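You operate a simulated robot arm through the tools that you are given. There is no shell and no other tool. Be economical: measure what you need, move in short steps, check, and stop when the job is done.

The job below is to be done with a simulated robot arm. You get a single attempt, and the scene is never put back.

## Task
Press the white button two times. Then take the white band rod and leave it on top of the yellow tape roll. Then take the tall bottle from the ledge past section b and leave it on the grid of the hot parts rack. Then open the middle drawer, put the white cap from the clear stretch of ledge between the stands in the inside of the middle drawer and shut the drawer again. Then take the steel cup from the section b air shelf and leave it on the stand shelf. Then take the white box on the ledge by section d and put it away on the top shelf. Then close the grey cabinet door. Then press the counter button two times. Then take the glass chunk from the side bench and leave it on the top of the silver bench. Then take the green bottle from the top of the mould bench and leave it on the shelf under the mould bench. Then take the plunger labelled "19" from the side bench and leave it on the ledge by section c. Then pull the right locker door open. The order counts. Set down upright: tall bottle, steel cup, white box, green bottle.

The check looks at the end state, three seconds after you hand in, the way a careful person would. Anything else that was tipped, shoved, dropped, spilled or broken makes it a failure. A push-on lid holds only when it is set on centred and level and pressed home; a screw cap is set on level and turned clockwise until tight.

## Robot
A 7-joint arm with a two-finger parallel gripper on a trunk, on a base that drives. Base frame: it is fixed to the floor where the robot stands at the start and does not move with it; the origin is under the middle of the robot, x ahead of it, y to its left, z up. Lengths are in cm, angles in degrees, forces in N, time in s.
With the tool pointing down near the work surface it reaches from about 10 to 54 cm from the robot's upright axis, wherever it stands. Its first joint turns from -166.0 to 166.0 degrees. Places, roughly: counter button [-280, -380, 80]; glass chunk (5x4x3 cm) [-290, -170, 90]; green bottle [550, 50, 100]; grey cabinet door [-100, -280, 70]; grid of the hot parts rack (32x17 cm) [592, -12, 80]; inside of the middle drawer [-80, -70, 50]; ledge by section C (111x22 cm) [62, -208, 90]; middle drawer [-80, -80, 50]; plunger [-275, -150, 100]; right locker door [640, -240, 90]; shelf under the mould bench [560, 50, 30]; stand shelf [390, -420, 30]; steel cup (7x7x8 cm) [230, -320, 70]; tall bottle [125, -175, 100]; top of the silver bench (17x29 cm) [-490, -322, 84]; top shelf [240, 200, 120]; white band rod [25, 25, 100]; white box [-25, -275, 100]; white button [50, 0, 90]; white cap (5x5x3 cm) [260, -80, 90]; yellow tape roll (12x12x5 cm) [250, 200, 130]. Payload 1.57 kg.
The tool frame sits at the grasp point between the pads (the TCP): z along the fingers, y along the line on which they close. The tips reach 3 cm beyond it. Largest opening 8 cm; finger width 1.7, thickness 1.2; the body of the gripper, 4 by 8.2 cm, starts 8 cm behind the TCP.
Orientation is that of the tool frame in the base frame, as a unit quaternion [w, x, y, z]. With the fingers straight down and closing along the base's y, the tool's x points along the base's -x, its y along +y and its z along -z.

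## Interface
- The arm moves only by the tool step_arm. Its argument "deltas" is a list of rows, each a list of 7 numbers: the closure in counts, from 0 (fully open) to 255 (shut), then the shift along the tool's x, y, z in cm, then the turn, a rotation vector about the tool's x, y, z in degrees. In form: [[fingers, x, y, z, wx, wy, wz], ...]. A call has 1 to 12 rows; each row is the pose to reach, as a shift and turn from the pose commanded when the call began, along the tool's axes at that moment. Each row takes 0.2 s and may step no farther than 5 cm and 8.6 degrees from the row before; otherwise, or with a gripper value out of range, the whole call is refused. A pose out of reach is approached as far as the arm can. The call stops where the force on the tool passes 40 N (or 10 N more than at its start, if that is more) or the arm is blocked; 0.2 s more then pass. The fingers move at their own pace (about 7.2 cm/s each) and stop on an object; they squeeze with about 26 N. The grip force told is the motor's: it shows also when the fingers shut on nothing. Time passes only in rows, and 0.2 s behind the last, so rows that repeat a pose let the fingers close. The reply holds the time, the measured pose of the TCP, the force on the tool along the base axes, the opening and the grip force, in the units named above and with some noise, with the torque about the TCP (base axes, N m) and any sound that the robot's microphone picked up, and new pictures: "pictures" is both (left out), scene, wrist or none.
- Cameras (640 x 400 px; columns grow to the right, rows downward): "scene" is now at [22.91, 1.42, 147.09]; the picture's right is [0.24, -0.97, 0.00], its down [-0.87, -0.22, -0.44] and it looks along [0.43, 0.11, -0.90] (base axes); focal length 214 px, centre (320, 200). "wrist" rides on the gripper at [7.2, -0.7, -12.2] in the tool frame; the picture's right is [0.09, 1.00, 0.00], its down [-0.84, 0.08, -0.54] and it looks along [-0.54, 0.05, 0.84] (tool axes); focal length 238 px, centre (320, 200). There is no depth. A picture from a camera that has moved, and an enlarged one, comes with that camera's place and axes in the base frame and with its lens.
- raise_lower(by): slides the trunk up (or, below 0, down) by that many cm; the arm and the scene camera ride with it, the base frame stays. It gives what a move gives, with no picture.
- drive_base(legs): drives the robot by 1 to 6 legs, each [ahead, left, turn to the left] in cm, cm and degrees, along the robot's own axes; the way and the turn of a leg run together, so that a leg with both is an arc; at most 150 cm and 180 degrees a leg. The arm and the cameras ride along, it lands a little off, and it stops where it bumps. It gives what a move gives, and a new picture of the scene camera.
- pan_tilt(pan, tilt): turns the head with the scene camera to pan (to the left, within 86 degrees either way) and tilt (down, from -29 to 69), counted from straight ahead of the robot. It gives what a move gives, and a new picture of the scene camera.
- enlarge(camera, box): a new picture of the part [left, top, right, bottom] of that camera's present view, enlarged. It takes no simulated time.
- close_job(): hands the job in; it is judged then, once.

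Work in short steps. Places have to be worked out from the pictures, the camera data and where the tool is seen: move nearer, look again, correct. Check each grasp and each placing, and mend what went wrong. You have 546 turns and 360 pictures in all, those below and enlarged ones among them. Open the gripper and draw the arm clear of the work before you hand the job in, unless the task says otherwise; then end with one line.

The tools are called as a command line: name --pt "numbers of a row" for each row, then --argument value for the rest, lists and objects as JSON in quotes. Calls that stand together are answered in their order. step_arm: Moves the arm, as the interface text tells. Its arguments: {"type":"object","properties":{"deltas":{"type":"array"},"pictures":{"type":"string","enum":["both","scene","wrist","none"]}},"required":["deltas"]} The other tools are called the same way: raise_lower (by) slides the trunk up or down; drive_base (legs) drives the base; pan_tilt (pan, tilt) turns the head that bears the scene camera; enlarge (camera, box) takes an enlarged picture of a part of a camera's view; close_job () hands the job in.

At the start:

```text
t: 0.0
tool_pos: [48.93, -7.9, 128.79]
tcp_rot: [0.0, 0.0, 1.0, 0.001]
ft_force: [-0.8, -0.5, -0.7]
torque: [0.0, -0.01, 0.01]
grip_width: 8.0
grasp_force: 0.0
trunk travel left (down, up): [-72.5, 26.5]
robot x, y, heading: [-0.16, -0.43, 0.1]
head pan, tilt: [13.9, 64.0]
```

scene: 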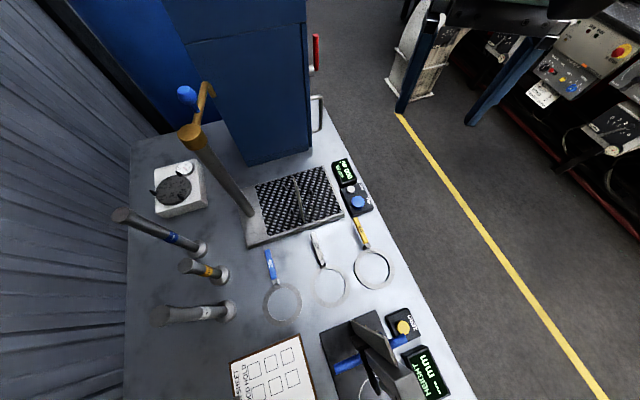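
wrist: 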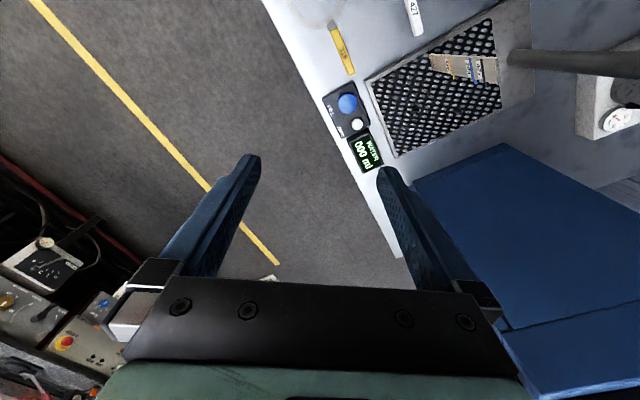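

I see a bench with a button box (blue and white buttons) ahead. I enlarge both views to locate the white button precisely.

enlarge --camera "scene" --box '[300, 140, 420, 215]'

enlarge --camera "wrist" --box '[300, 60, 420, 180]'

enlarge --camera "scene" --box '[100, 180, 340, 330]'

```text
5.33 times, centred on (360, 178) of scene
camera zoom: at [22.91, 1.42, 147.09], right [0.24, -0.97, 0.0], down [-0.87, -0.22, -0.44], along [0.43, 0.11, -0.9], focal length 1144 px, centre (107, 320)
```

zoom: 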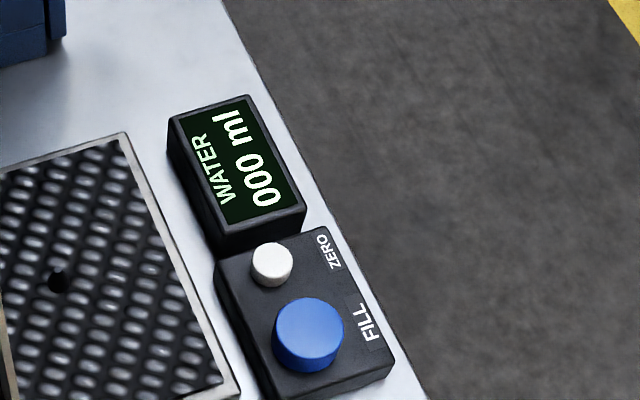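

```text
3.33 times, centred on (360, 120) of wrist
camera zoom: at [41.73, -8.53, 140.9], right [-0.09, 1.0, 0.0], down [0.84, 0.08, 0.54], along [0.54, 0.05, -0.84], focal length 794 px, centre (187, 467)
```

zoom: 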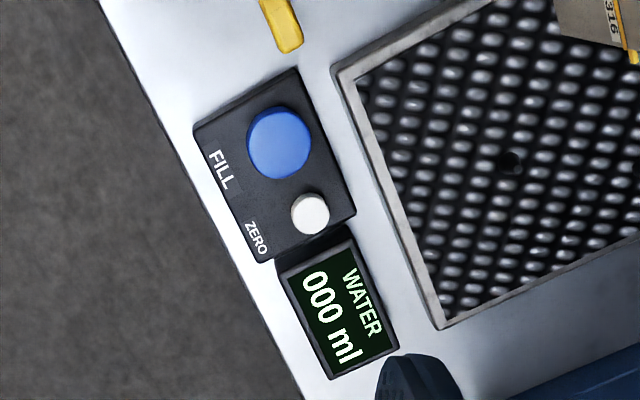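

```text
2.67 times, centred on (220, 255) of scene
camera zoom: at [22.91, 1.42, 147.09], right [0.24, -0.97, 0.0], down [-0.87, -0.22, -0.44], along [0.43, 0.11, -0.9], focal length 572 px, centre (587, 53)
```

zoom: 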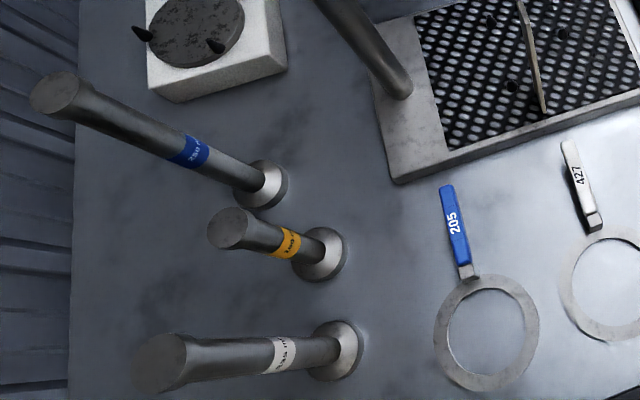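

White button triangulates to about (54.3, 0.2), top near z 92. I close the fingers and move above it in steps, then look again.

step_arm --pt "255 -1 2 3 0 0 0" --pt "255 -2 4 6 0 0 0" --pt "255 -3.5 6 9 0 0 0" --pt "255 -5 8.1 12 0 0 0" --pt "255 -5.4 8.1 16 0 0 0" --pt "255 -5.4 8.1 20 0 0 0" --pt "255 -5.4 8.1 23 0 0 0"

enlarge --camera "scene" --box '[300, 140, 420, 215]'

```text
t: 1.6
tool_pos: [54.29, 0.04, 105.7]
tcp_rot: [0.0, 0.0, 1.0, 0.0]
ft_force: [-0.5, -0.2, 0.0]
torque: [0.0, 0.0, -0.01]
grip_width: 0.03
grasp_force: 21.2
trunk travel left (down, up): [-72.5, 26.5]
robot x, y, heading: [0.21, -0.3, 0.1]
head pan, tilt: [13.9, 64.0]
camera scene: at [22.93, 1.42, 147.09], right [0.24, -0.97, 0.0], down [-0.87, -0.22, -0.44], along [0.43, 0.11, -0.9], focal length 214 px, centre (320, 200)
camera wrist: at [47.13, -0.43, 117.84], right [-0.09, 1.0, 0.0], down [0.84, 0.08, 0.54], along [0.54, 0.05, -0.84], focal length 238 px, centre (320, 200)
```

scene: 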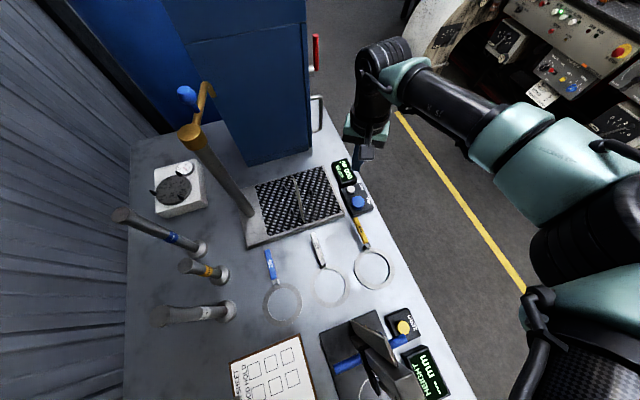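
wrist: 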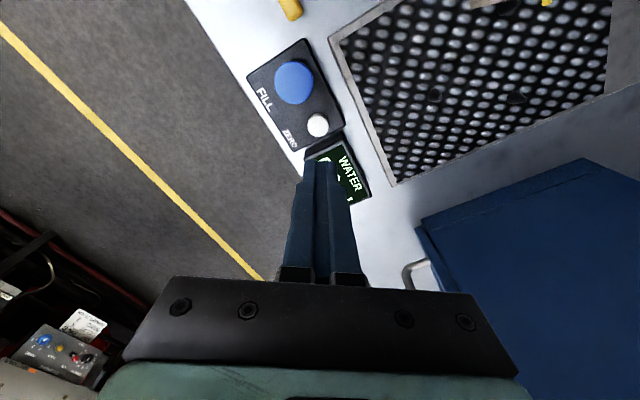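

```text
5.33 times, centred on (360, 178) of scene
camera zoom: at [22.93, 1.42, 147.09], right [0.24, -0.97, 0.0], down [-0.87, -0.22, -0.44], along [0.43, 0.11, -0.9], focal length 1144 px, centre (107, 320)
```

zoom: 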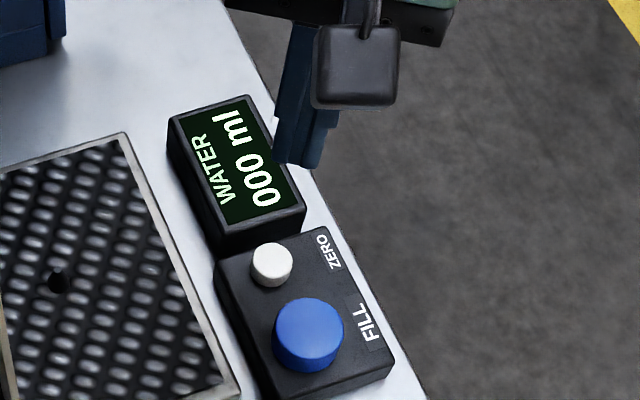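

Fingertips are aligned with the button within a couple of mm. I descend to just above it.

step_arm --pt "255 0 0 4 0 0 0" --pt "255 0 0 8 0 0 0"

enlarge --camera "scene" --box '[300, 140, 420, 215]'

```text
t: 2.2
tool_pos: [54.37, 0.09, 97.55]
tcp_rot: [0.001, 0.0, 1.0, -0.001]
ft_force: [0.7, -0.7, -0.9]
torque: [-0.02, 0.04, -0.01]
grip_width: 0.0
grasp_force: 22.1
trunk travel left (down, up): [-72.5, 26.5]
robot x, y, heading: [-0.19, -0.19, -0.0]
head pan, tilt: [13.9, 64.0]
camera scene: at [22.93, 1.43, 147.09], right [0.24, -0.97, 0.0], down [-0.87, -0.22, -0.44], along [0.43, 0.11, -0.9], focal length 214 px, centre (320, 200)
camera wrist: at [47.19, -0.5, 109.77], right [-0.09, 1.0, 0.0], down [0.84, 0.08, 0.54], along [0.54, 0.05, -0.84], focal length 238 px, centre (320, 200)
```

scene: 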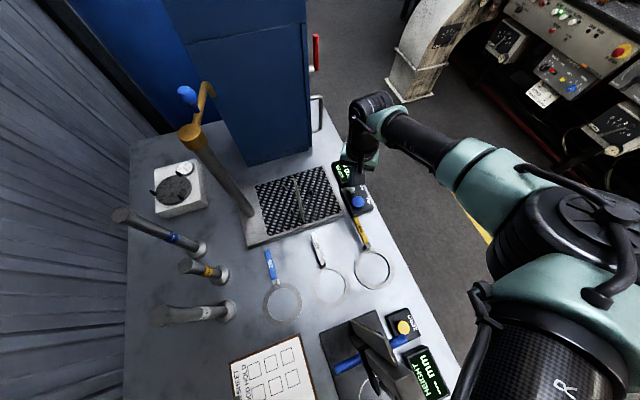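
wrist: 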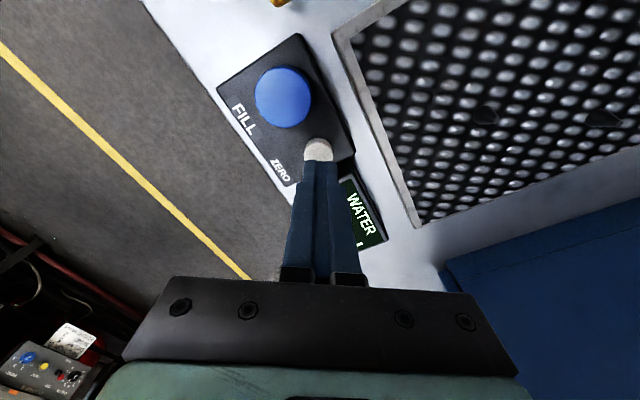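

```text
5.33 times, centred on (360, 178) of scene
camera zoom: at [22.93, 1.43, 147.09], right [0.24, -0.97, 0.0], down [-0.87, -0.22, -0.44], along [0.43, 0.11, -0.9], focal length 1144 px, centre (107, 320)
```

zoom: 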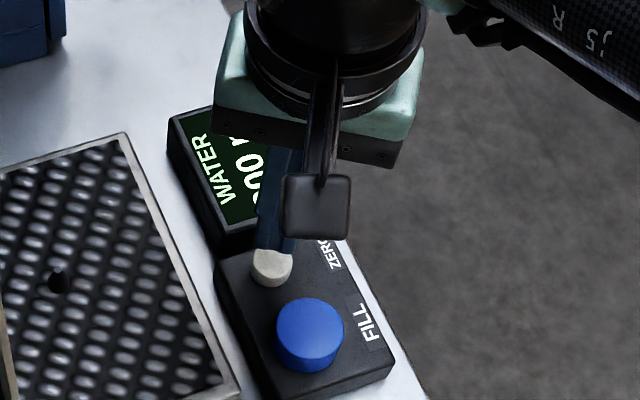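

Tip is over the button. I press in small steps, watching force and sound.

step_arm --pt "255 0.2 0 0.8 0 0 0" --pt "255 0.2 0 1.3 0 0 0" --pt "255 0.2 0 1.6 0 0 0" --pt "255 0.2 0 1.9 0 0 0" --pictures "none"

```text
t: 3.2
tool_pos: [54.08, 0.2, 95.77]
tcp_rot: [0.002, 0.0, 1.0, 0.001]
ft_force: [-0.5, -0.1, 3.2]
torque: [-0.03, 0.02, 0.01]
grip_width: 0.0
grasp_force: 21.2
trunk travel left (down, up): [-72.5, 26.5]
robot x, y, heading: [-0.24, -0.04, 0.0]
head pan, tilt: [13.9, 64.0]
heard: click
```

One click heard. I lift off fully, then press again.

step_arm --pt "255 0 0 -0.7 0 0 0" --pt "255 0 0 -1.5 0 0 0" --pt "255 0 0 -1.5 0 0 0" --pictures "none"

step_arm --pt "255 0 0 0.6 0 0 0" --pt "255 0 0 1.1 0 0 0" --pt "255 0 0 1.5 0 0 0" --pt "255 0 0 1.5 0 0 0" --pictures "none"

step_arm --pt "255 0 0 -1 0 0 0" --pt "255 0 0 -5 0 0 0" --pt "255 0 0 -10 0 0 0" --pt "255 0 0 -15 0 0 0" --pt "255 0 0 -20 0 0 0" --pt "0 5 0 -20 0 0 0"

```text
t: 4.0
tool_pos: [54.03, 0.21, 97.29]
tcp_rot: [-0.001, 0.0, 1.0, 0.0]
ft_force: [-0.6, 0.1, -0.5]
torque: [0.02, -0.02, -0.02]
grip_width: 0.0
grasp_force: 21.1
trunk travel left (down, up): [-72.5, 26.5]
robot x, y, heading: [0.27, 0.14, 0.0]
head pan, tilt: [13.9, 64.0]
```

```text
t: 5.0
tool_pos: [54.09, 0.3, 95.83]
tcp_rot: [0.001, -0.001, 1.0, 0.0]
ft_force: [-0.2, 0.6, 2.8]
torque: [0.0, 0.02, 0.0]
grip_width: 0.02
grasp_force: 21.0
trunk travel left (down, up): [-72.5, 26.5]
robot x, y, heading: [-0.16, 0.06, 0.0]
head pan, tilt: [13.9, 64.0]
heard: click
```

```text
t: 6.4
tool_pos: [48.85, 0.08, 116.0]
tcp_rot: [0.0, 0.0, 1.0, 0.001]
ft_force: [-0.1, 0.1, 0.1]
torque: [0.04, -0.05, 0.01]
grip_width: 5.22
grasp_force: 0.1
trunk travel left (down, up): [-72.5, 26.5]
robot x, y, heading: [-0.05, 0.15, -0.0]
head pan, tilt: [13.9, 64.0]
camera scene: at [22.75, 1.34, 147.12], right [0.24, -0.97, 0.0], down [-0.87, -0.22, -0.44], along [0.43, 0.11, -0.9], focal length 214 px, centre (320, 200)
camera wrist: at [41.7, -0.5, 128.09], right [-0.09, 1.0, 0.0], down [0.84, 0.08, 0.54], along [0.54, 0.05, -0.84], focal length 238 px, centre (320, 200)
```

scene: 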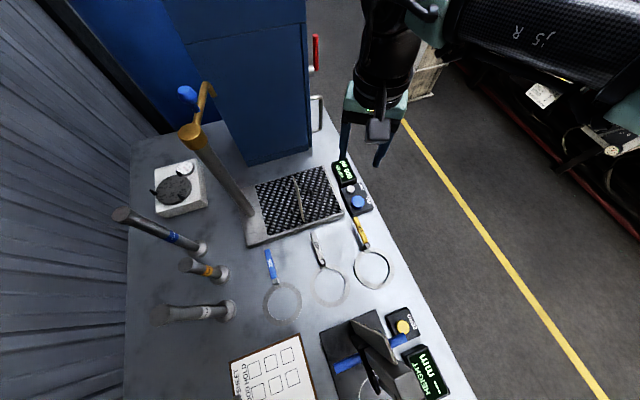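
wrist: 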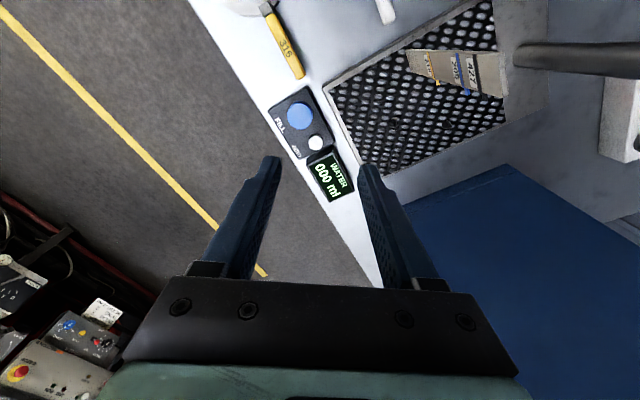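

Two clicks registered. Next the white‑band rod: its foot is at about (16, 23.6) on the bench and top at z≈112. I move the open gripper over it at safe height.

step_arm --pt "0 1 1 -4 0 0 0" --pt "0 4 3 -8 0 0 0" --pt "0 8 5.7 -9 0 0 0" --pt "0 12 8.5 -9 0 0 0" --pt "0 16 11.4 -9 0 0 0" --pt "0 20 14.3 -9 0 0 0" --pt "0 24 17.1 -9 0 0 0" --pt "0 28 20 -9 0 0 0" --pt "0 32.9 20.5 -9 0 0 0" --pt "0 32.9 23.5 -9 0 0 0"

```text
refused: row 2 steps farther than a row can; nothing moved
```

Row 2 was slightly too long; I shorten the steps.

step_arm --pt "0 1 1 -4 0 0 0" --pt "0 3 3 -7 0 0 0" --pt "0 6 5 -9 0 0 0" --pt "0 10 7.5 -9 0 0 0" --pt "0 14 10 -9 0 0 0" --pt "0 18 12.8 -9 0 0 0" --pt "0 22 15.6 -9 0 0 0" --pt "0 26 18.4 -9 0 0 0" --pt "0 30 21 -9 0 0 0" --pt "0 32.9 23.5 -9 0 0 0"

```text
t: 8.6
tool_pos: [15.91, 23.83, 124.71]
tcp_rot: [-0.011, 0.002, 1.0, 0.0]
ft_force: [0.5, 0.4, 0.1]
torque: [0.02, -0.04, 0.0]
grip_width: 8.0
grasp_force: 0.1
trunk travel left (down, up): [-72.5, 26.5]
robot x, y, heading: [0.1, 0.06, 0.0]
head pan, tilt: [13.9, 64.0]
camera scene: at [22.98, 1.78, 147.24], right [0.27, -0.96, 0.0], down [-0.85, -0.24, -0.46], along [0.44, 0.12, -0.89], focal length 214 px, centre (320, 200)
camera wrist: at [8.99, 23.15, 137.05], right [-0.09, 1.0, 0.0], down [0.85, 0.07, 0.53], along [0.52, 0.05, -0.85], focal length 238 px, centre (320, 200)
```

scene: 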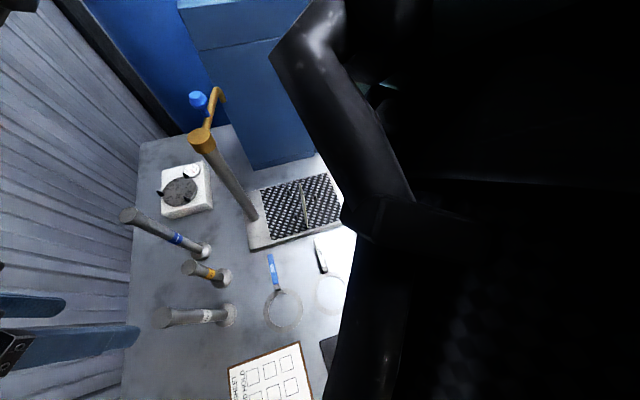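
wrist: 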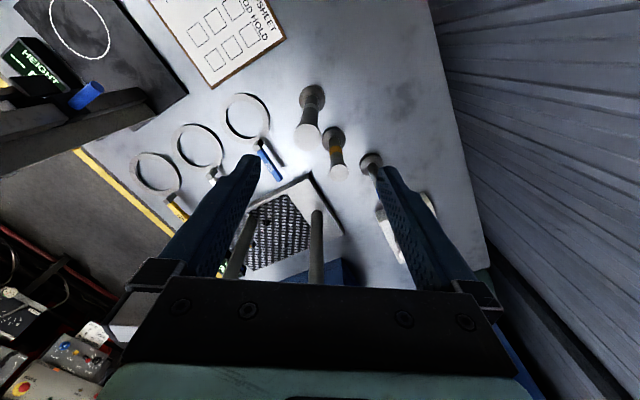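

Rod centre refines to (16.3, 22.3). I descend around its top and grip.

step_arm --pt "0 -0.4 -1.5 0 0 0 0" --pt "0 -0.4 -1.5 4 0 0 0" --pt "0 -0.4 -1.5 8 0 0 0" --pictures "wrist"

```text
t: 9.4
tool_pos: [16.51, 22.31, 116.83]
tcp_rot: [0.0, 0.001, 1.0, 0.0]
ft_force: [0.5, -0.3, -0.7]
torque: [-0.01, 0.02, 0.04]
grip_width: 8.0
grasp_force: 0.1
trunk travel left (down, up): [-72.5, 26.5]
robot x, y, heading: [0.07, 0.22, -0.1]
head pan, tilt: [13.9, 64.0]
camera wrist: at [9.32, 21.62, 128.96], right [-0.09, 1.0, 0.0], down [0.84, 0.08, 0.54], along [0.54, 0.05, -0.84], focal length 238 px, centre (320, 200)
```

wrist: 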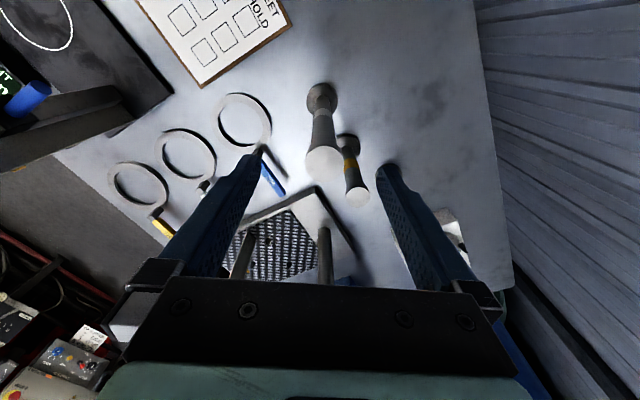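

Aligned. Descend to about TCP z 107.5 and close.

step_arm --pt "0 0 0.1 4 0 0 0" --pt "0 0 0.1 8 0 0 0" --pt "0 0 0.1 9 0 0 0" --pt "255 0 0.1 9 0 0 0" --pt "255 0 0.1 9 0 0 0" --pt "255 0 0.1 9 0 0 0" --pt "255 0 0.1 9 0 0 0" --pictures "wrist"

```text
t: 11.0
tool_pos: [16.56, 22.2, 107.81]
tcp_rot: [0.0, 0.0, 1.0, 0.0]
ft_force: [0.8, -0.4, 0.8]
torque: [0.01, 0.01, 0.0]
grip_width: 2.74
grasp_force: 26.3
trunk travel left (down, up): [-72.5, 26.5]
robot x, y, heading: [0.22, -0.17, -0.1]
head pan, tilt: [13.9, 64.0]
camera wrist: at [9.36, 21.64, 120.03], right [-0.09, 1.0, 0.0], down [0.84, 0.08, 0.54], along [0.54, 0.05, -0.84], focal length 238 px, centre (320, 200)
```

wrist: 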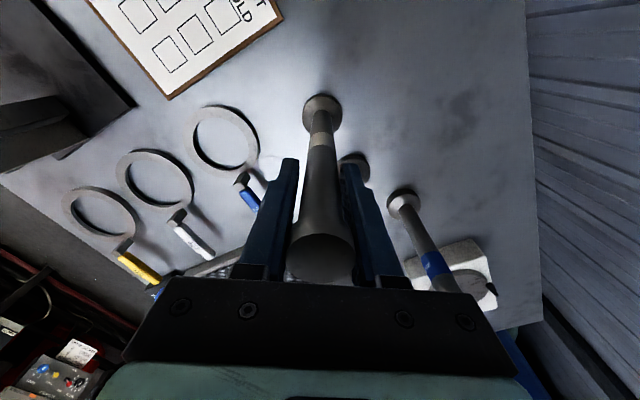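

Gripped (2.74 cm). I lift it clear, 25 cm up, and check the load.

step_arm --pt "255 0 0 -2 0 0 0" --pt "255 0 0 -6 0 0 0" --pt "255 0 0 -10 0 0 0" --pt "255 0 0 -14 0 0 0" --pt "255 0 0 -18 0 0 0" --pt "255 0 0 -22 0 0 0" --pictures "wrist"

```text
t: 12.4
tool_pos: [16.52, 21.96, 129.47]
tcp_rot: [-0.009, -0.001, 1.0, -0.004]
ft_force: [-0.3, -0.5, -3.3]
torque: [-0.01, 0.01, -0.01]
grip_width: 2.75
grasp_force: 25.9
trunk travel left (down, up): [-72.5, 26.5]
robot x, y, heading: [-0.11, -0.09, -0.2]
head pan, tilt: [13.9, 64.0]
camera wrist: at [9.5, 21.48, 141.74], right [-0.09, 1.0, -0.01], down [0.85, 0.08, 0.53], along [0.52, 0.04, -0.85], focal length 238 px, centre (320, 200)
```

wrist: 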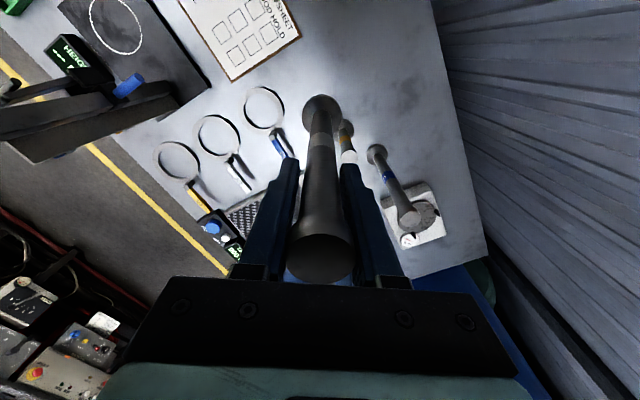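

Rod is held. I bring the arm back to the front-right where the camera view is clear, then look around.

step_arm --pt "255 -3 -3 0 0 0 0" --pt "255 -6 -6 0 0 0 0" --pt "255 -9 -9 0 0 0 0" --pt "255 -12 -12 0 0 0 0" --pt "255 -15 -15 0 0 0 0" --pt "255 -18 -18 0 0 0 0" --pt "255 -21 -21 0 0 0 0" --pt "255 -24 -24 0 0 0 0" --pt "255 -27 -27 0 0 0 0" --pt "255 -29 -29 0 0 0 0" --pictures "none"

pan_tilt --pan 40 --tilt 25

pan_tilt --pan -60 --tilt 25

pan_tilt --pan 86 --tilt 60

pan_tilt --pan -86 --tilt 60

```text
t: 14.6
tool_pos: [45.63, -6.71, 129.68]
tcp_rot: [0.0, -0.001, 1.0, 0.0]
ft_force: [0.8, 0.4, -3.5]
torque: [0.01, -0.01, -0.01]
grip_width: 2.72
grasp_force: 25.7
trunk travel left (down, up): [-72.5, 26.5]
robot x, y, heading: [0.16, -0.17, -0.0]
head pan, tilt: [13.9, 64.0]
```

```text
t: 15.7
tool_pos: [45.64, -6.73, 129.75]
tcp_rot: [0.0, -0.001, 1.0, 0.0]
ft_force: [0.0, 0.1, -3.5]
torque: [-0.03, -0.02, -0.03]
grip_width: 2.71
grasp_force: 25.8
trunk travel left (down, up): [-72.5, 26.5]
robot x, y, heading: [0.08, 0.12, 0.2]
head pan, tilt: [40.0, 25.0]
camera scene: at [23.99, 5.85, 152.53], right [0.64, -0.77, 0.0], down [-0.32, -0.27, -0.91], along [0.69, 0.58, -0.42], focal length 214 px, centre (320, 200)
```

scene: 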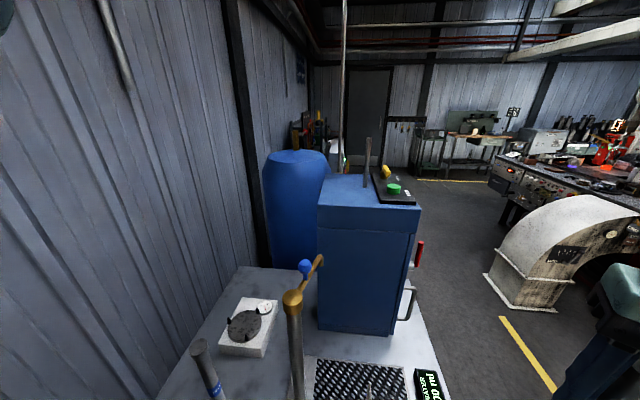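

```text
t: 17.4
tool_pos: [45.64, -6.64, 129.78]
tcp_rot: [0.0, 0.001, 1.0, 0.0]
ft_force: [-0.4, -0.5, -3.1]
torque: [0.0, 0.01, -0.01]
grip_width: 2.74
grasp_force: 26.4
trunk travel left (down, up): [-72.5, 26.5]
robot x, y, heading: [0.15, 0.07, 0.0]
head pan, tilt: [-60.0, 25.0]
camera scene: at [21.55, -8.04, 152.54], right [-0.87, -0.5, 0.0], down [-0.21, 0.37, -0.91], along [0.45, -0.78, -0.42], focal length 214 px, centre (320, 200)
```

scene: 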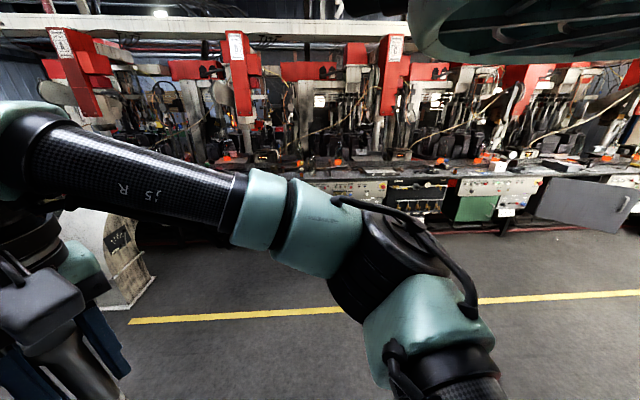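

```text
t: 19.7
tool_pos: [45.75, -6.76, 129.69]
tcp_rot: [0.0, 0.0, 1.0, 0.0]
ft_force: [0.5, 0.6, -2.6]
torque: [0.02, -0.01, 0.02]
grip_width: 2.74
grasp_force: 25.6
trunk travel left (down, up): [-72.5, 26.5]
robot x, y, heading: [-0.44, 0.1, 0.3]
head pan, tilt: [85.9, 60.0]
camera scene: at [17.41, 6.58, 147.53], right [1.0, -0.07, 0.0], down [-0.06, -0.86, -0.5], along [0.04, 0.5, -0.87], focal length 214 px, centre (320, 200)
```

scene: 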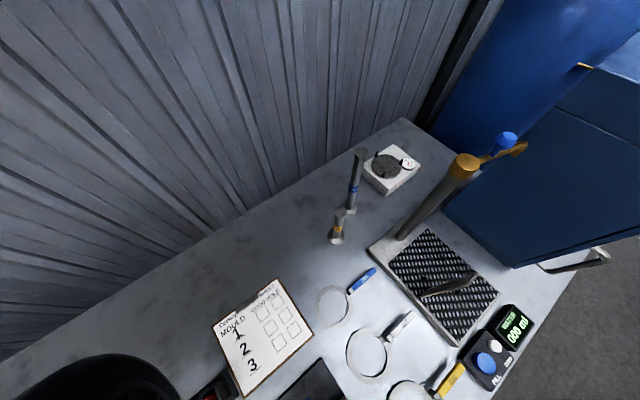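

```text
t: 22.3
tool_pos: [45.52, -6.7, 129.67]
tcp_rot: [0.0, 0.0, 1.0, 0.0]
ft_force: [0.5, -0.4, -2.9]
torque: [-0.03, 0.03, -0.02]
grip_width: 2.73
grasp_force: 25.7
trunk travel left (down, up): [-72.5, 26.5]
robot x, y, heading: [-0.19, -0.39, 0.1]
head pan, tilt: [-85.9, 60.0]
camera scene: at [17.41, -6.71, 147.53], right [-1.0, -0.07, 0.0], down [-0.06, 0.86, -0.5], along [0.04, -0.5, -0.87], focal length 214 px, centre (320, 200)
```

scene: 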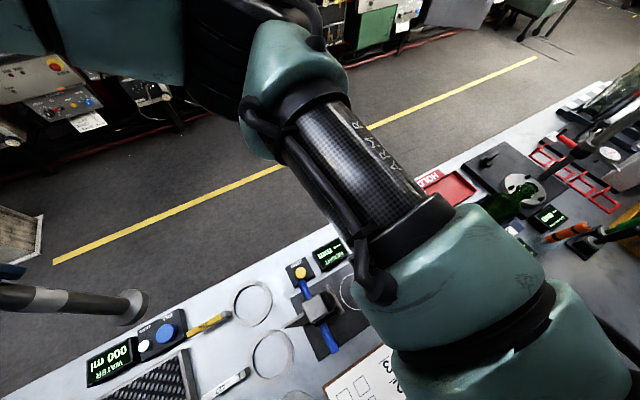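

The bench runs diagonally; the robot needs to move out into the aisle (direction right-forward). I turn the head ahead and drive a short leg out.

pan_tilt --pan 20 --tilt 35

drive_base --legs '[[10, -15, 0]]'

```text
t: 24.1
tool_pos: [45.63, -6.77, 129.89]
tcp_rot: [0.0, 0.0, 1.0, 0.0]
ft_force: [-0.9, -0.2, -3.7]
torque: [0.0, 0.0, 0.01]
grip_width: 2.71
grasp_force: 26.2
trunk travel left (down, up): [-72.5, 26.5]
robot x, y, heading: [0.13, -0.18, -0.1]
head pan, tilt: [20.0, 35.0]
camera scene: at [25.21, 2.94, 150.96], right [0.34, -0.94, 0.0], down [-0.54, -0.2, -0.82], along [0.77, 0.28, -0.57], focal length 214 px, centre (320, 200)
```

scene: 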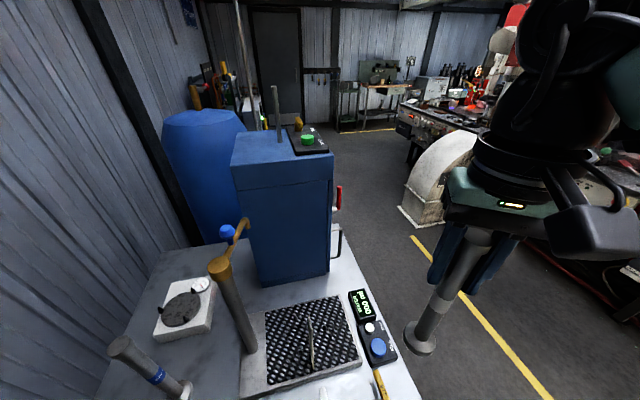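

```text
t: 25.6
tool_pos: [55.68, -21.82, 129.79]
tcp_rot: [0.0, -0.001, 1.0, 0.0]
ft_force: [0.2, -0.3, -3.6]
torque: [0.02, 0.0, -0.01]
grip_width: 2.73
grasp_force: 25.7
trunk travel left (down, up): [-72.5, 26.5]
robot x, y, heading: [9.73, -14.99, 0.0]
head pan, tilt: [20.0, 35.0]
camera scene: at [35.24, -12.06, 150.96], right [0.34, -0.94, 0.0], down [-0.54, -0.2, -0.82], along [0.77, 0.28, -0.57], focal length 214 px, centre (320, 200)
```

scene: 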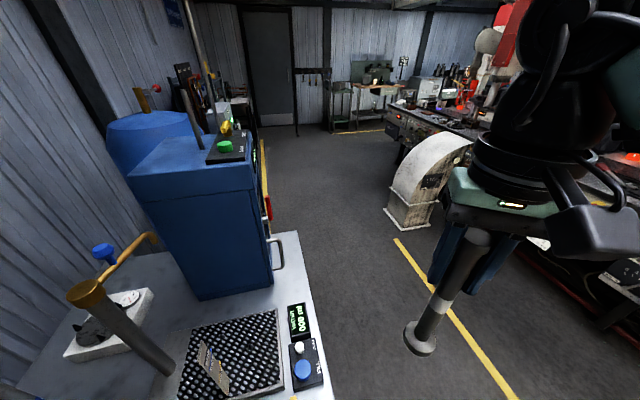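

The drive went cleanly. I raise the trunk to clear things on the bench and give height for the top shelf, then look down at the press area before continuing.

raise_lower --by 20

pan_tilt --pan -40 --tilt 69

```text
t: 27.8
tool_pos: [55.55, -21.74, 149.8]
tcp_rot: [0.001, 0.0, 1.0, 0.0]
ft_force: [1.1, -0.8, -2.9]
torque: [-0.02, 0.0, -0.02]
grip_width: 2.72
grasp_force: 26.3
trunk travel left (down, up): [-92.5, 6.5]
robot x, y, heading: [10.21, -15.11, 0.1]
head pan, tilt: [20.0, 35.0]
```

```text
t: 29.1
tool_pos: [55.65, -21.7, 149.72]
tcp_rot: [-0.001, -0.001, 1.0, 0.0]
ft_force: [-0.1, 0.4, -3.4]
torque: [0.02, -0.02, -0.04]
grip_width: 2.74
grasp_force: 26.4
trunk travel left (down, up): [-92.5, 6.5]
robot x, y, heading: [10.18, -14.6, 0.2]
head pan, tilt: [-40.0, 68.8]
camera scene: at [31.24, -18.64, 166.59], right [-0.64, -0.77, 0.0], down [-0.71, 0.6, -0.36], along [0.28, -0.23, -0.93], focal length 214 px, centre (320, 200)
```

scene: 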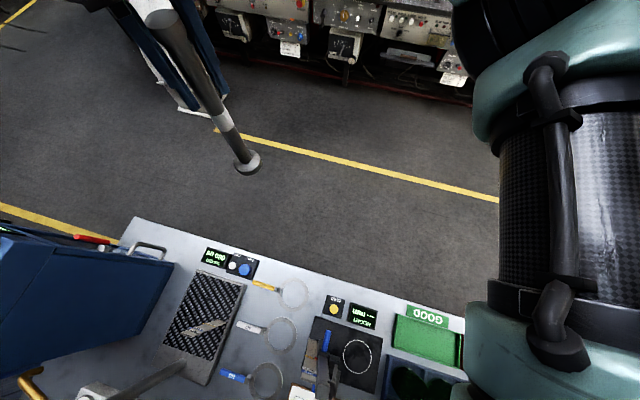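

The press is low; the raised arm clears it. I continue out to the aisle.

drive_base --legs '[[15, -20, 0], [30, -35, 0]]'

```text
t: 30.0
tool_pos: [56.27, -22.7, 149.68]
tcp_rot: [-0.001, -0.003, 1.0, 0.0]
ft_force: [-0.1, -0.7, -3.7]
torque: [0.01, 0.02, 0.01]
grip_width: 2.72
grasp_force: 26.5
trunk travel left (down, up): [-92.5, 6.5]
robot x, y, heading: [10.71, -15.98, 0.0]
head pan, tilt: [-40.0, 68.8]
stopped in leg 1: the robot was blocked; the commanded pose is now the measured one
camera scene: at [31.95, -19.78, 166.57], right [-0.64, -0.77, 0.0], down [-0.72, 0.6, -0.36], along [0.28, -0.23, -0.93], focal length 214 px, centre (320, 200)
```

scene: 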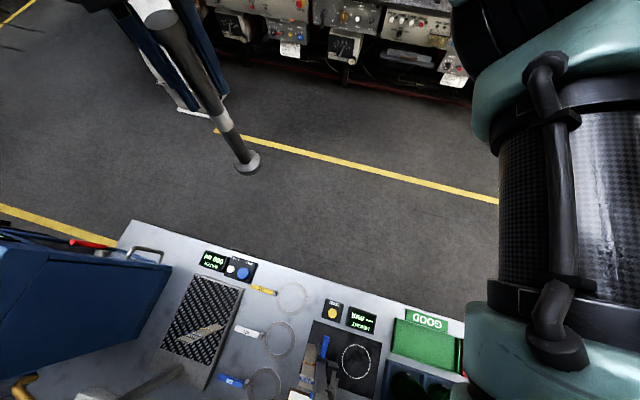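

Blocked after 1 cm. I look straight down at the robot's own base to understand what it is touching.

pan_tilt --pan 0 --tilt 69

pan_tilt --pan -86 --tilt 69

```text
t: 31.1
tool_pos: [56.24, -22.61, 149.82]
tcp_rot: [0.0, -0.002, 1.0, 0.0]
ft_force: [0.8, 0.2, -2.9]
torque: [0.03, -0.01, -0.03]
grip_width: 2.72
grasp_force: 25.8
trunk travel left (down, up): [-92.5, 6.5]
robot x, y, heading: [10.59, -15.99, -0.0]
head pan, tilt: [0.0, 68.8]
camera scene: at [33.15, -16.1, 166.59], right [0.0, -1.0, 0.0], down [-0.93, 0.0, -0.36], along [0.36, 0.0, -0.93], focal length 214 px, centre (320, 200)
```

scene: 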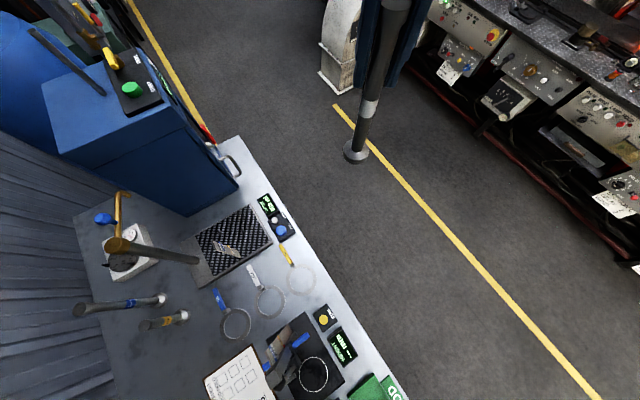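

```text
t: 32.6
tool_pos: [56.24, -22.69, 149.7]
tcp_rot: [0.0, -0.002, 1.0, 0.0]
ft_force: [-0.2, -0.3, -4.4]
torque: [-0.01, 0.01, 0.02]
grip_width: 2.76
grasp_force: 25.9
trunk travel left (down, up): [-92.5, 6.5]
robot x, y, heading: [10.61, -16.14, 0.2]
head pan, tilt: [-85.9, 68.8]
camera scene: at [27.97, -21.68, 166.59], right [-1.0, -0.07, 0.0], down [-0.07, 0.93, -0.36], along [0.03, -0.36, -0.93], focal length 214 px, centre (320, 200)
```

scene: 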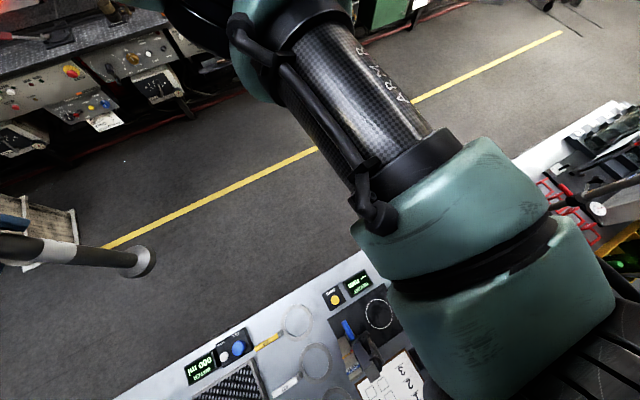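

I test which directions are free, with short legs.

drive_base --legs '[[8, 0, 0]]'

drive_base --legs '[[0, -8, 0]]'

```text
t: 33.4
tool_pos: [56.26, -22.64, 149.7]
tcp_rot: [-0.001, -0.002, 1.0, 0.0]
ft_force: [-1.0, 0.1, -4.1]
torque: [0.02, -0.04, 0.01]
grip_width: 2.73
grasp_force: 26.1
trunk travel left (down, up): [-92.5, 6.5]
robot x, y, heading: [10.68, -16.42, 0.1]
head pan, tilt: [-85.9, 68.8]
stopped in leg 1: the robot was blocked; the commanded pose is now the measured one
camera scene: at [27.98, -21.72, 166.59], right [-1.0, -0.07, 0.0], down [-0.07, 0.93, -0.36], along [0.03, -0.36, -0.93], focal length 214 px, centre (320, 200)
```

scene: 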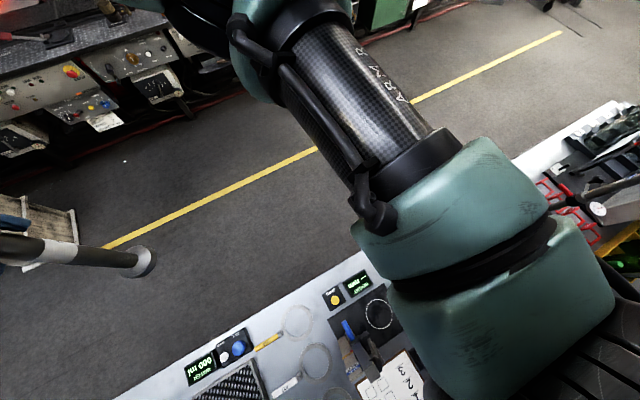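

```text
t: 34.4
tool_pos: [56.34, -30.48, 149.74]
tcp_rot: [-0.001, -0.002, 1.0, -0.001]
ft_force: [-0.6, 0.8, -3.0]
torque: [0.0, -0.02, 0.01]
grip_width: 2.74
grasp_force: 26.4
trunk travel left (down, up): [-92.5, 6.5]
robot x, y, heading: [10.7, -23.9, 0.1]
head pan, tilt: [-85.9, 68.8]
camera scene: at [28.0, -29.56, 166.6], right [-1.0, -0.07, 0.0], down [-0.07, 0.93, -0.36], along [0.03, -0.36, -0.93], focal length 214 px, centre (320, 200)
```

scene: 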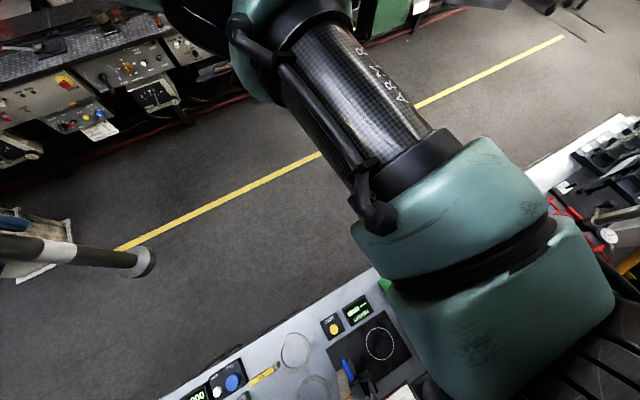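

Sideways right is free; forward is blocked. I continue sideways.

drive_base --legs '[[0, -50, 0]]'

```text
t: 37.4
tool_pos: [56.55, -80.67, 149.79]
tcp_rot: [-0.002, -0.006, 1.0, 0.0]
ft_force: [0.5, 0.1, -3.4]
torque: [0.0, -0.03, 0.0]
grip_width: 2.74
grasp_force: 25.8
trunk travel left (down, up): [-92.5, 6.5]
robot x, y, heading: [10.62, -74.55, 0.2]
head pan, tilt: [-85.9, 68.8]
camera scene: at [28.25, -79.87, 166.59], right [-1.0, -0.08, 0.0], down [-0.07, 0.93, -0.36], along [0.03, -0.36, -0.93], focal length 214 px, centre (320, 200)
```

scene: 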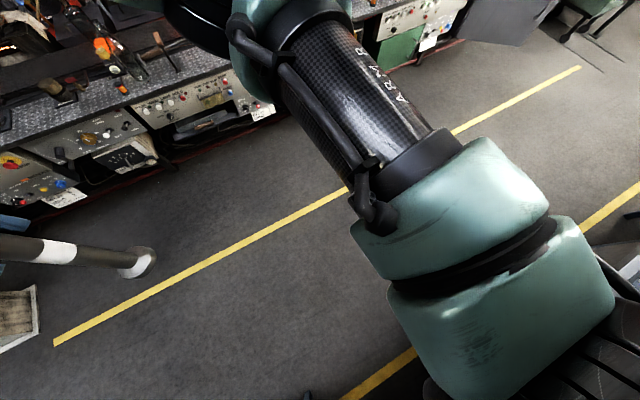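

Now in the aisle. I look toward the shelf area (ahead-left).

pan_tilt --pan 45 --tilt 25

pan_tilt --pan 0 --tilt 30

```text
t: 39.5
tool_pos: [56.65, -80.81, 149.77]
tcp_rot: [-0.001, -0.004, 1.0, 0.001]
ft_force: [-0.1, 0.1, -3.6]
torque: [0.02, -0.03, 0.02]
grip_width: 2.73
grasp_force: 25.8
trunk travel left (down, up): [-92.5, 6.5]
robot x, y, heading: [10.82, -74.55, 0.3]
head pan, tilt: [45.0, 25.0]
camera scene: at [34.3, -67.81, 172.53], right [0.71, -0.7, 0.0], down [-0.3, -0.3, -0.91], along [0.64, 0.64, -0.42], focal length 214 px, centre (320, 200)
```

scene: 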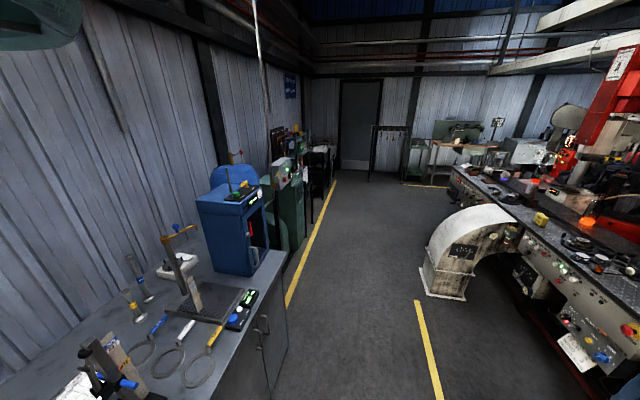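

```text
t: 40.6
tool_pos: [56.53, -80.69, 149.79]
tcp_rot: [0.0, -0.006, 1.0, 0.0]
ft_force: [0.1, 0.2, -3.0]
torque: [-0.01, -0.01, 0.02]
grip_width: 2.72
grasp_force: 26.4
trunk travel left (down, up): [-92.5, 6.5]
robot x, y, heading: [10.57, -74.39, 0.6]
head pan, tilt: [0.0, 30.0]
camera scene: at [36.86, -74.3, 171.74], right [0.01, -1.0, 0.0], down [-0.5, 0.0, -0.87], along [0.87, 0.01, -0.5], focal length 214 px, centre (320, 200)
```

scene: 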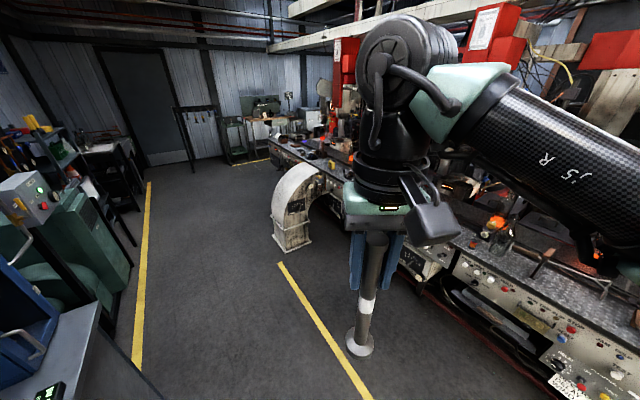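

Shelving with yellow items is along the left wall (~(240,200)). I turn to the aisle direction and drive along it.

drive_base --legs '[[0, -8, 0], [0, 0, 33], [110, 0, 0]]'

```text
t: 48.5
tool_pos: [144.08, -1.33, 149.73]
tcp_rot: [0.0, -0.295, 0.955, 0.001]
ft_force: [0.2, -0.4, -3.7]
torque: [0.01, 0.02, -0.01]
grip_width: 2.71
grasp_force: 25.8
trunk travel left (down, up): [-92.5, 6.5]
robot x, y, heading: [102.55, -21.68, 34.1]
head pan, tilt: [0.0, 30.0]
camera scene: at [124.11, -6.85, 171.74], right [0.56, -0.83, 0.0], down [-0.41, -0.28, -0.87], along [0.72, 0.49, -0.5], focal length 214 px, centre (320, 200)
```

scene: 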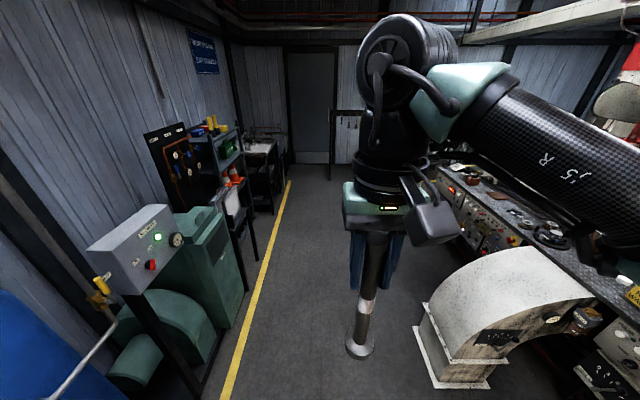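

Clear aisle. I continue along it to be abreast of the shelf.

drive_base --legs '[[150, 0, 0], [60, 0, 0]]'

pan_tilt --pan 65 --tilt 30

```text
t: 59.0
tool_pos: [320.63, 115.57, 149.65]
tcp_rot: [0.001, -0.288, 0.958, 0.0]
ft_force: [0.2, 0.2, -3.8]
torque: [-0.04, -0.04, 0.03]
grip_width: 2.72
grasp_force: 25.5
trunk travel left (down, up): [-92.5, 6.5]
robot x, y, heading: [278.7, 96.0, 33.3]
head pan, tilt: [0.0, 30.0]
camera scene: at [300.51, 110.26, 171.75], right [0.55, -0.84, 0.0], down [-0.42, -0.27, -0.87], along [0.72, 0.48, -0.5], focal length 214 px, centre (320, 200)
```

scene: 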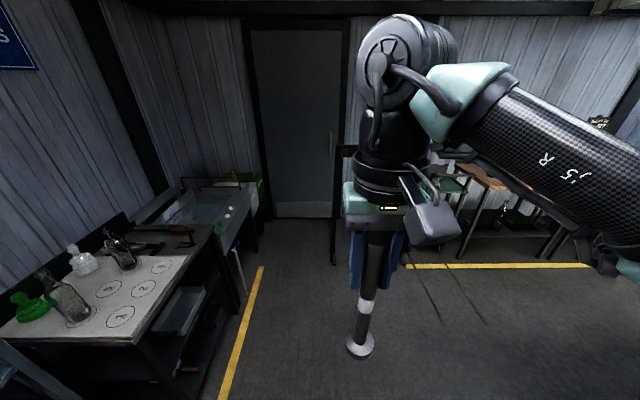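

```text
t: 60.4
tool_pos: [320.72, 115.55, 149.66]
tcp_rot: [-0.001, -0.288, 0.958, -0.001]
ft_force: [0.5, -0.8, -3.7]
torque: [0.04, 0.01, -0.03]
grip_width: 2.7
grasp_force: 25.7
trunk travel left (down, up): [-92.5, 6.5]
robot x, y, heading: [278.99, 96.15, 33.1]
head pan, tilt: [65.0, 30.0]
camera scene: at [291.72, 114.28, 171.74], right [0.99, 0.14, 0.0], down [0.07, -0.49, -0.87], along [-0.12, 0.86, -0.5], focal length 214 px, centre (320, 200)
```

scene: 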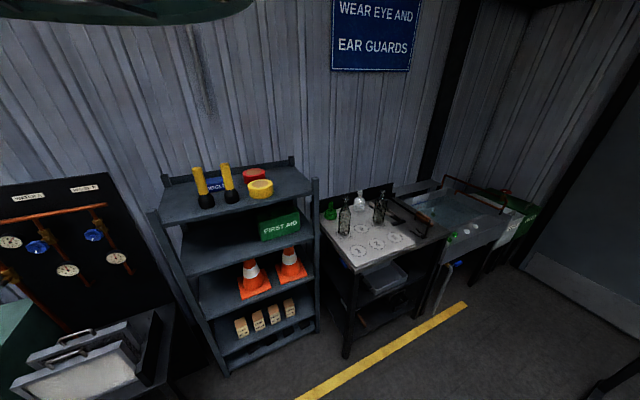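

The top shelf with the yellow roll is visible. I enlarge it.

enlarge --camera "scene" --box '[140, 140, 340, 265]'

```text
3.20 times, centred on (240, 202) of scene
camera zoom: at [291.72, 114.28, 171.74], right [0.99, 0.14, 0.0], down [0.07, -0.49, -0.87], along [-0.12, 0.86, -0.5], focal length 686 px, centre (576, 192)
```

zoom: 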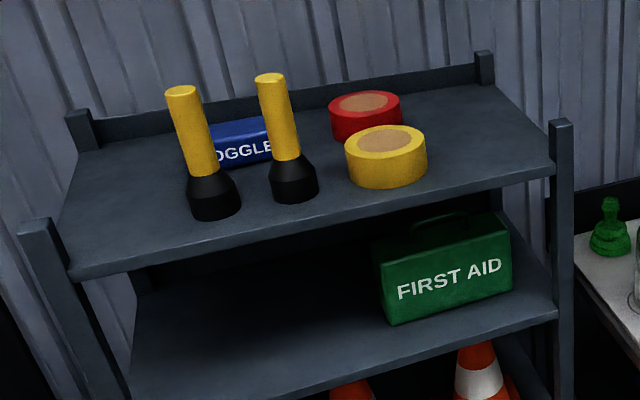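

The roll's top is around (252, 200, 128). I raise the trunk 6 cm more, go on 34 cm, turn to face the shelf, and approach part way.

raise_lower --by 6

pan_tilt --pan 0 --tilt 45

drive_base --legs '[[33.8, 0, 0], [0, 0, 90], [30, 0, 0]]'

```text
t: 61.4
tool_pos: [320.71, 115.57, 155.69]
tcp_rot: [-0.001, -0.289, 0.957, 0.0]
ft_force: [0.3, -0.5, -2.6]
torque: [0.0, 0.01, -0.06]
grip_width: 2.72
grasp_force: 26.0
trunk travel left (down, up): [-98.5, 0.5]
robot x, y, heading: [278.82, 96.31, 33.5]
head pan, tilt: [65.0, 30.0]
```

```text
t: 62.7
tool_pos: [320.61, 115.52, 155.68]
tcp_rot: [-0.001, -0.288, 0.957, 0.0]
ft_force: [-0.1, 0.2, -3.5]
torque: [-0.04, -0.01, -0.03]
grip_width: 2.69
grasp_force: 25.8
trunk travel left (down, up): [-98.5, 0.5]
robot x, y, heading: [278.3, 96.02, 33.3]
head pan, tilt: [0.0, 45.0]
camera scene: at [299.8, 109.8, 175.48], right [0.55, -0.84, 0.0], down [-0.59, -0.39, -0.71], along [0.59, 0.39, -0.71], focal length 214 px, centre (320, 200)
```

scene: 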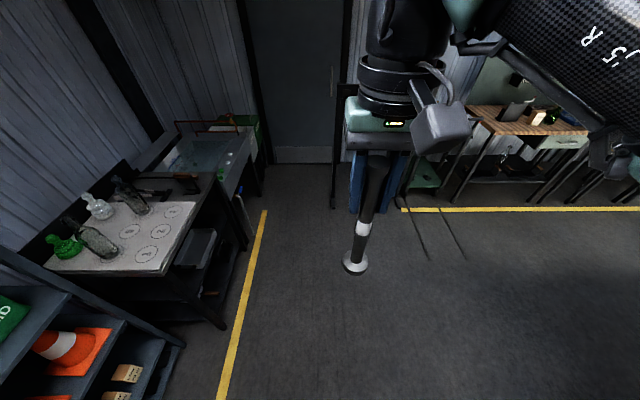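

```text
t: 70.4
tool_pos: [270.14, 180.39, 155.72]
tcp_rot: [0.0, 0.884, -0.468, 0.0]
ft_force: [0.0, 0.1, -3.6]
torque: [0.04, 0.02, -0.02]
grip_width: 2.72
grasp_force: 26.2
trunk travel left (down, up): [-98.5, 0.5]
robot x, y, heading: [290.21, 139.12, 124.3]
head pan, tilt: [0.0, 45.0]
camera scene: at [275.97, 159.71, 175.51], right [0.83, 0.56, 0.0], down [0.4, -0.58, -0.71], along [-0.4, 0.59, -0.71], focal length 214 px, centre (320, 200)
```

scene: 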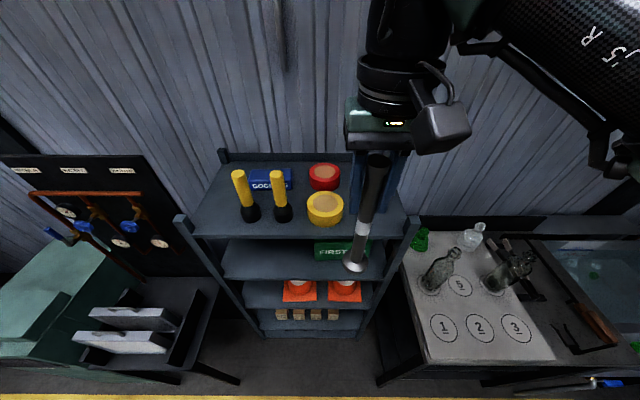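

The roll is straight ahead, 72 cm from the axis. I drive 22 cm closer.

drive_base --legs '[[23, 0, 0]]'

```text
t: 72.1
tool_pos: [257.1, 199.52, 155.9]
tcp_rot: [0.0, 0.884, -0.467, 0.0]
ft_force: [0.1, -1.1, -2.5]
torque: [0.02, -0.02, 0.02]
grip_width: 2.72
grasp_force: 26.1
trunk travel left (down, up): [-98.5, 0.5]
robot x, y, heading: [277.2, 158.23, 124.2]
head pan, tilt: [0.0, 45.0]
camera scene: at [263.02, 178.82, 175.5], right [0.83, 0.56, 0.0], down [0.4, -0.58, -0.71], along [-0.4, 0.59, -0.71], focal length 214 px, centre (320, 200)
```

scene: 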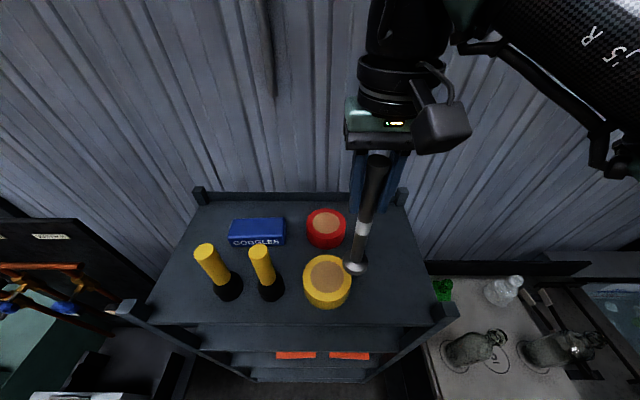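

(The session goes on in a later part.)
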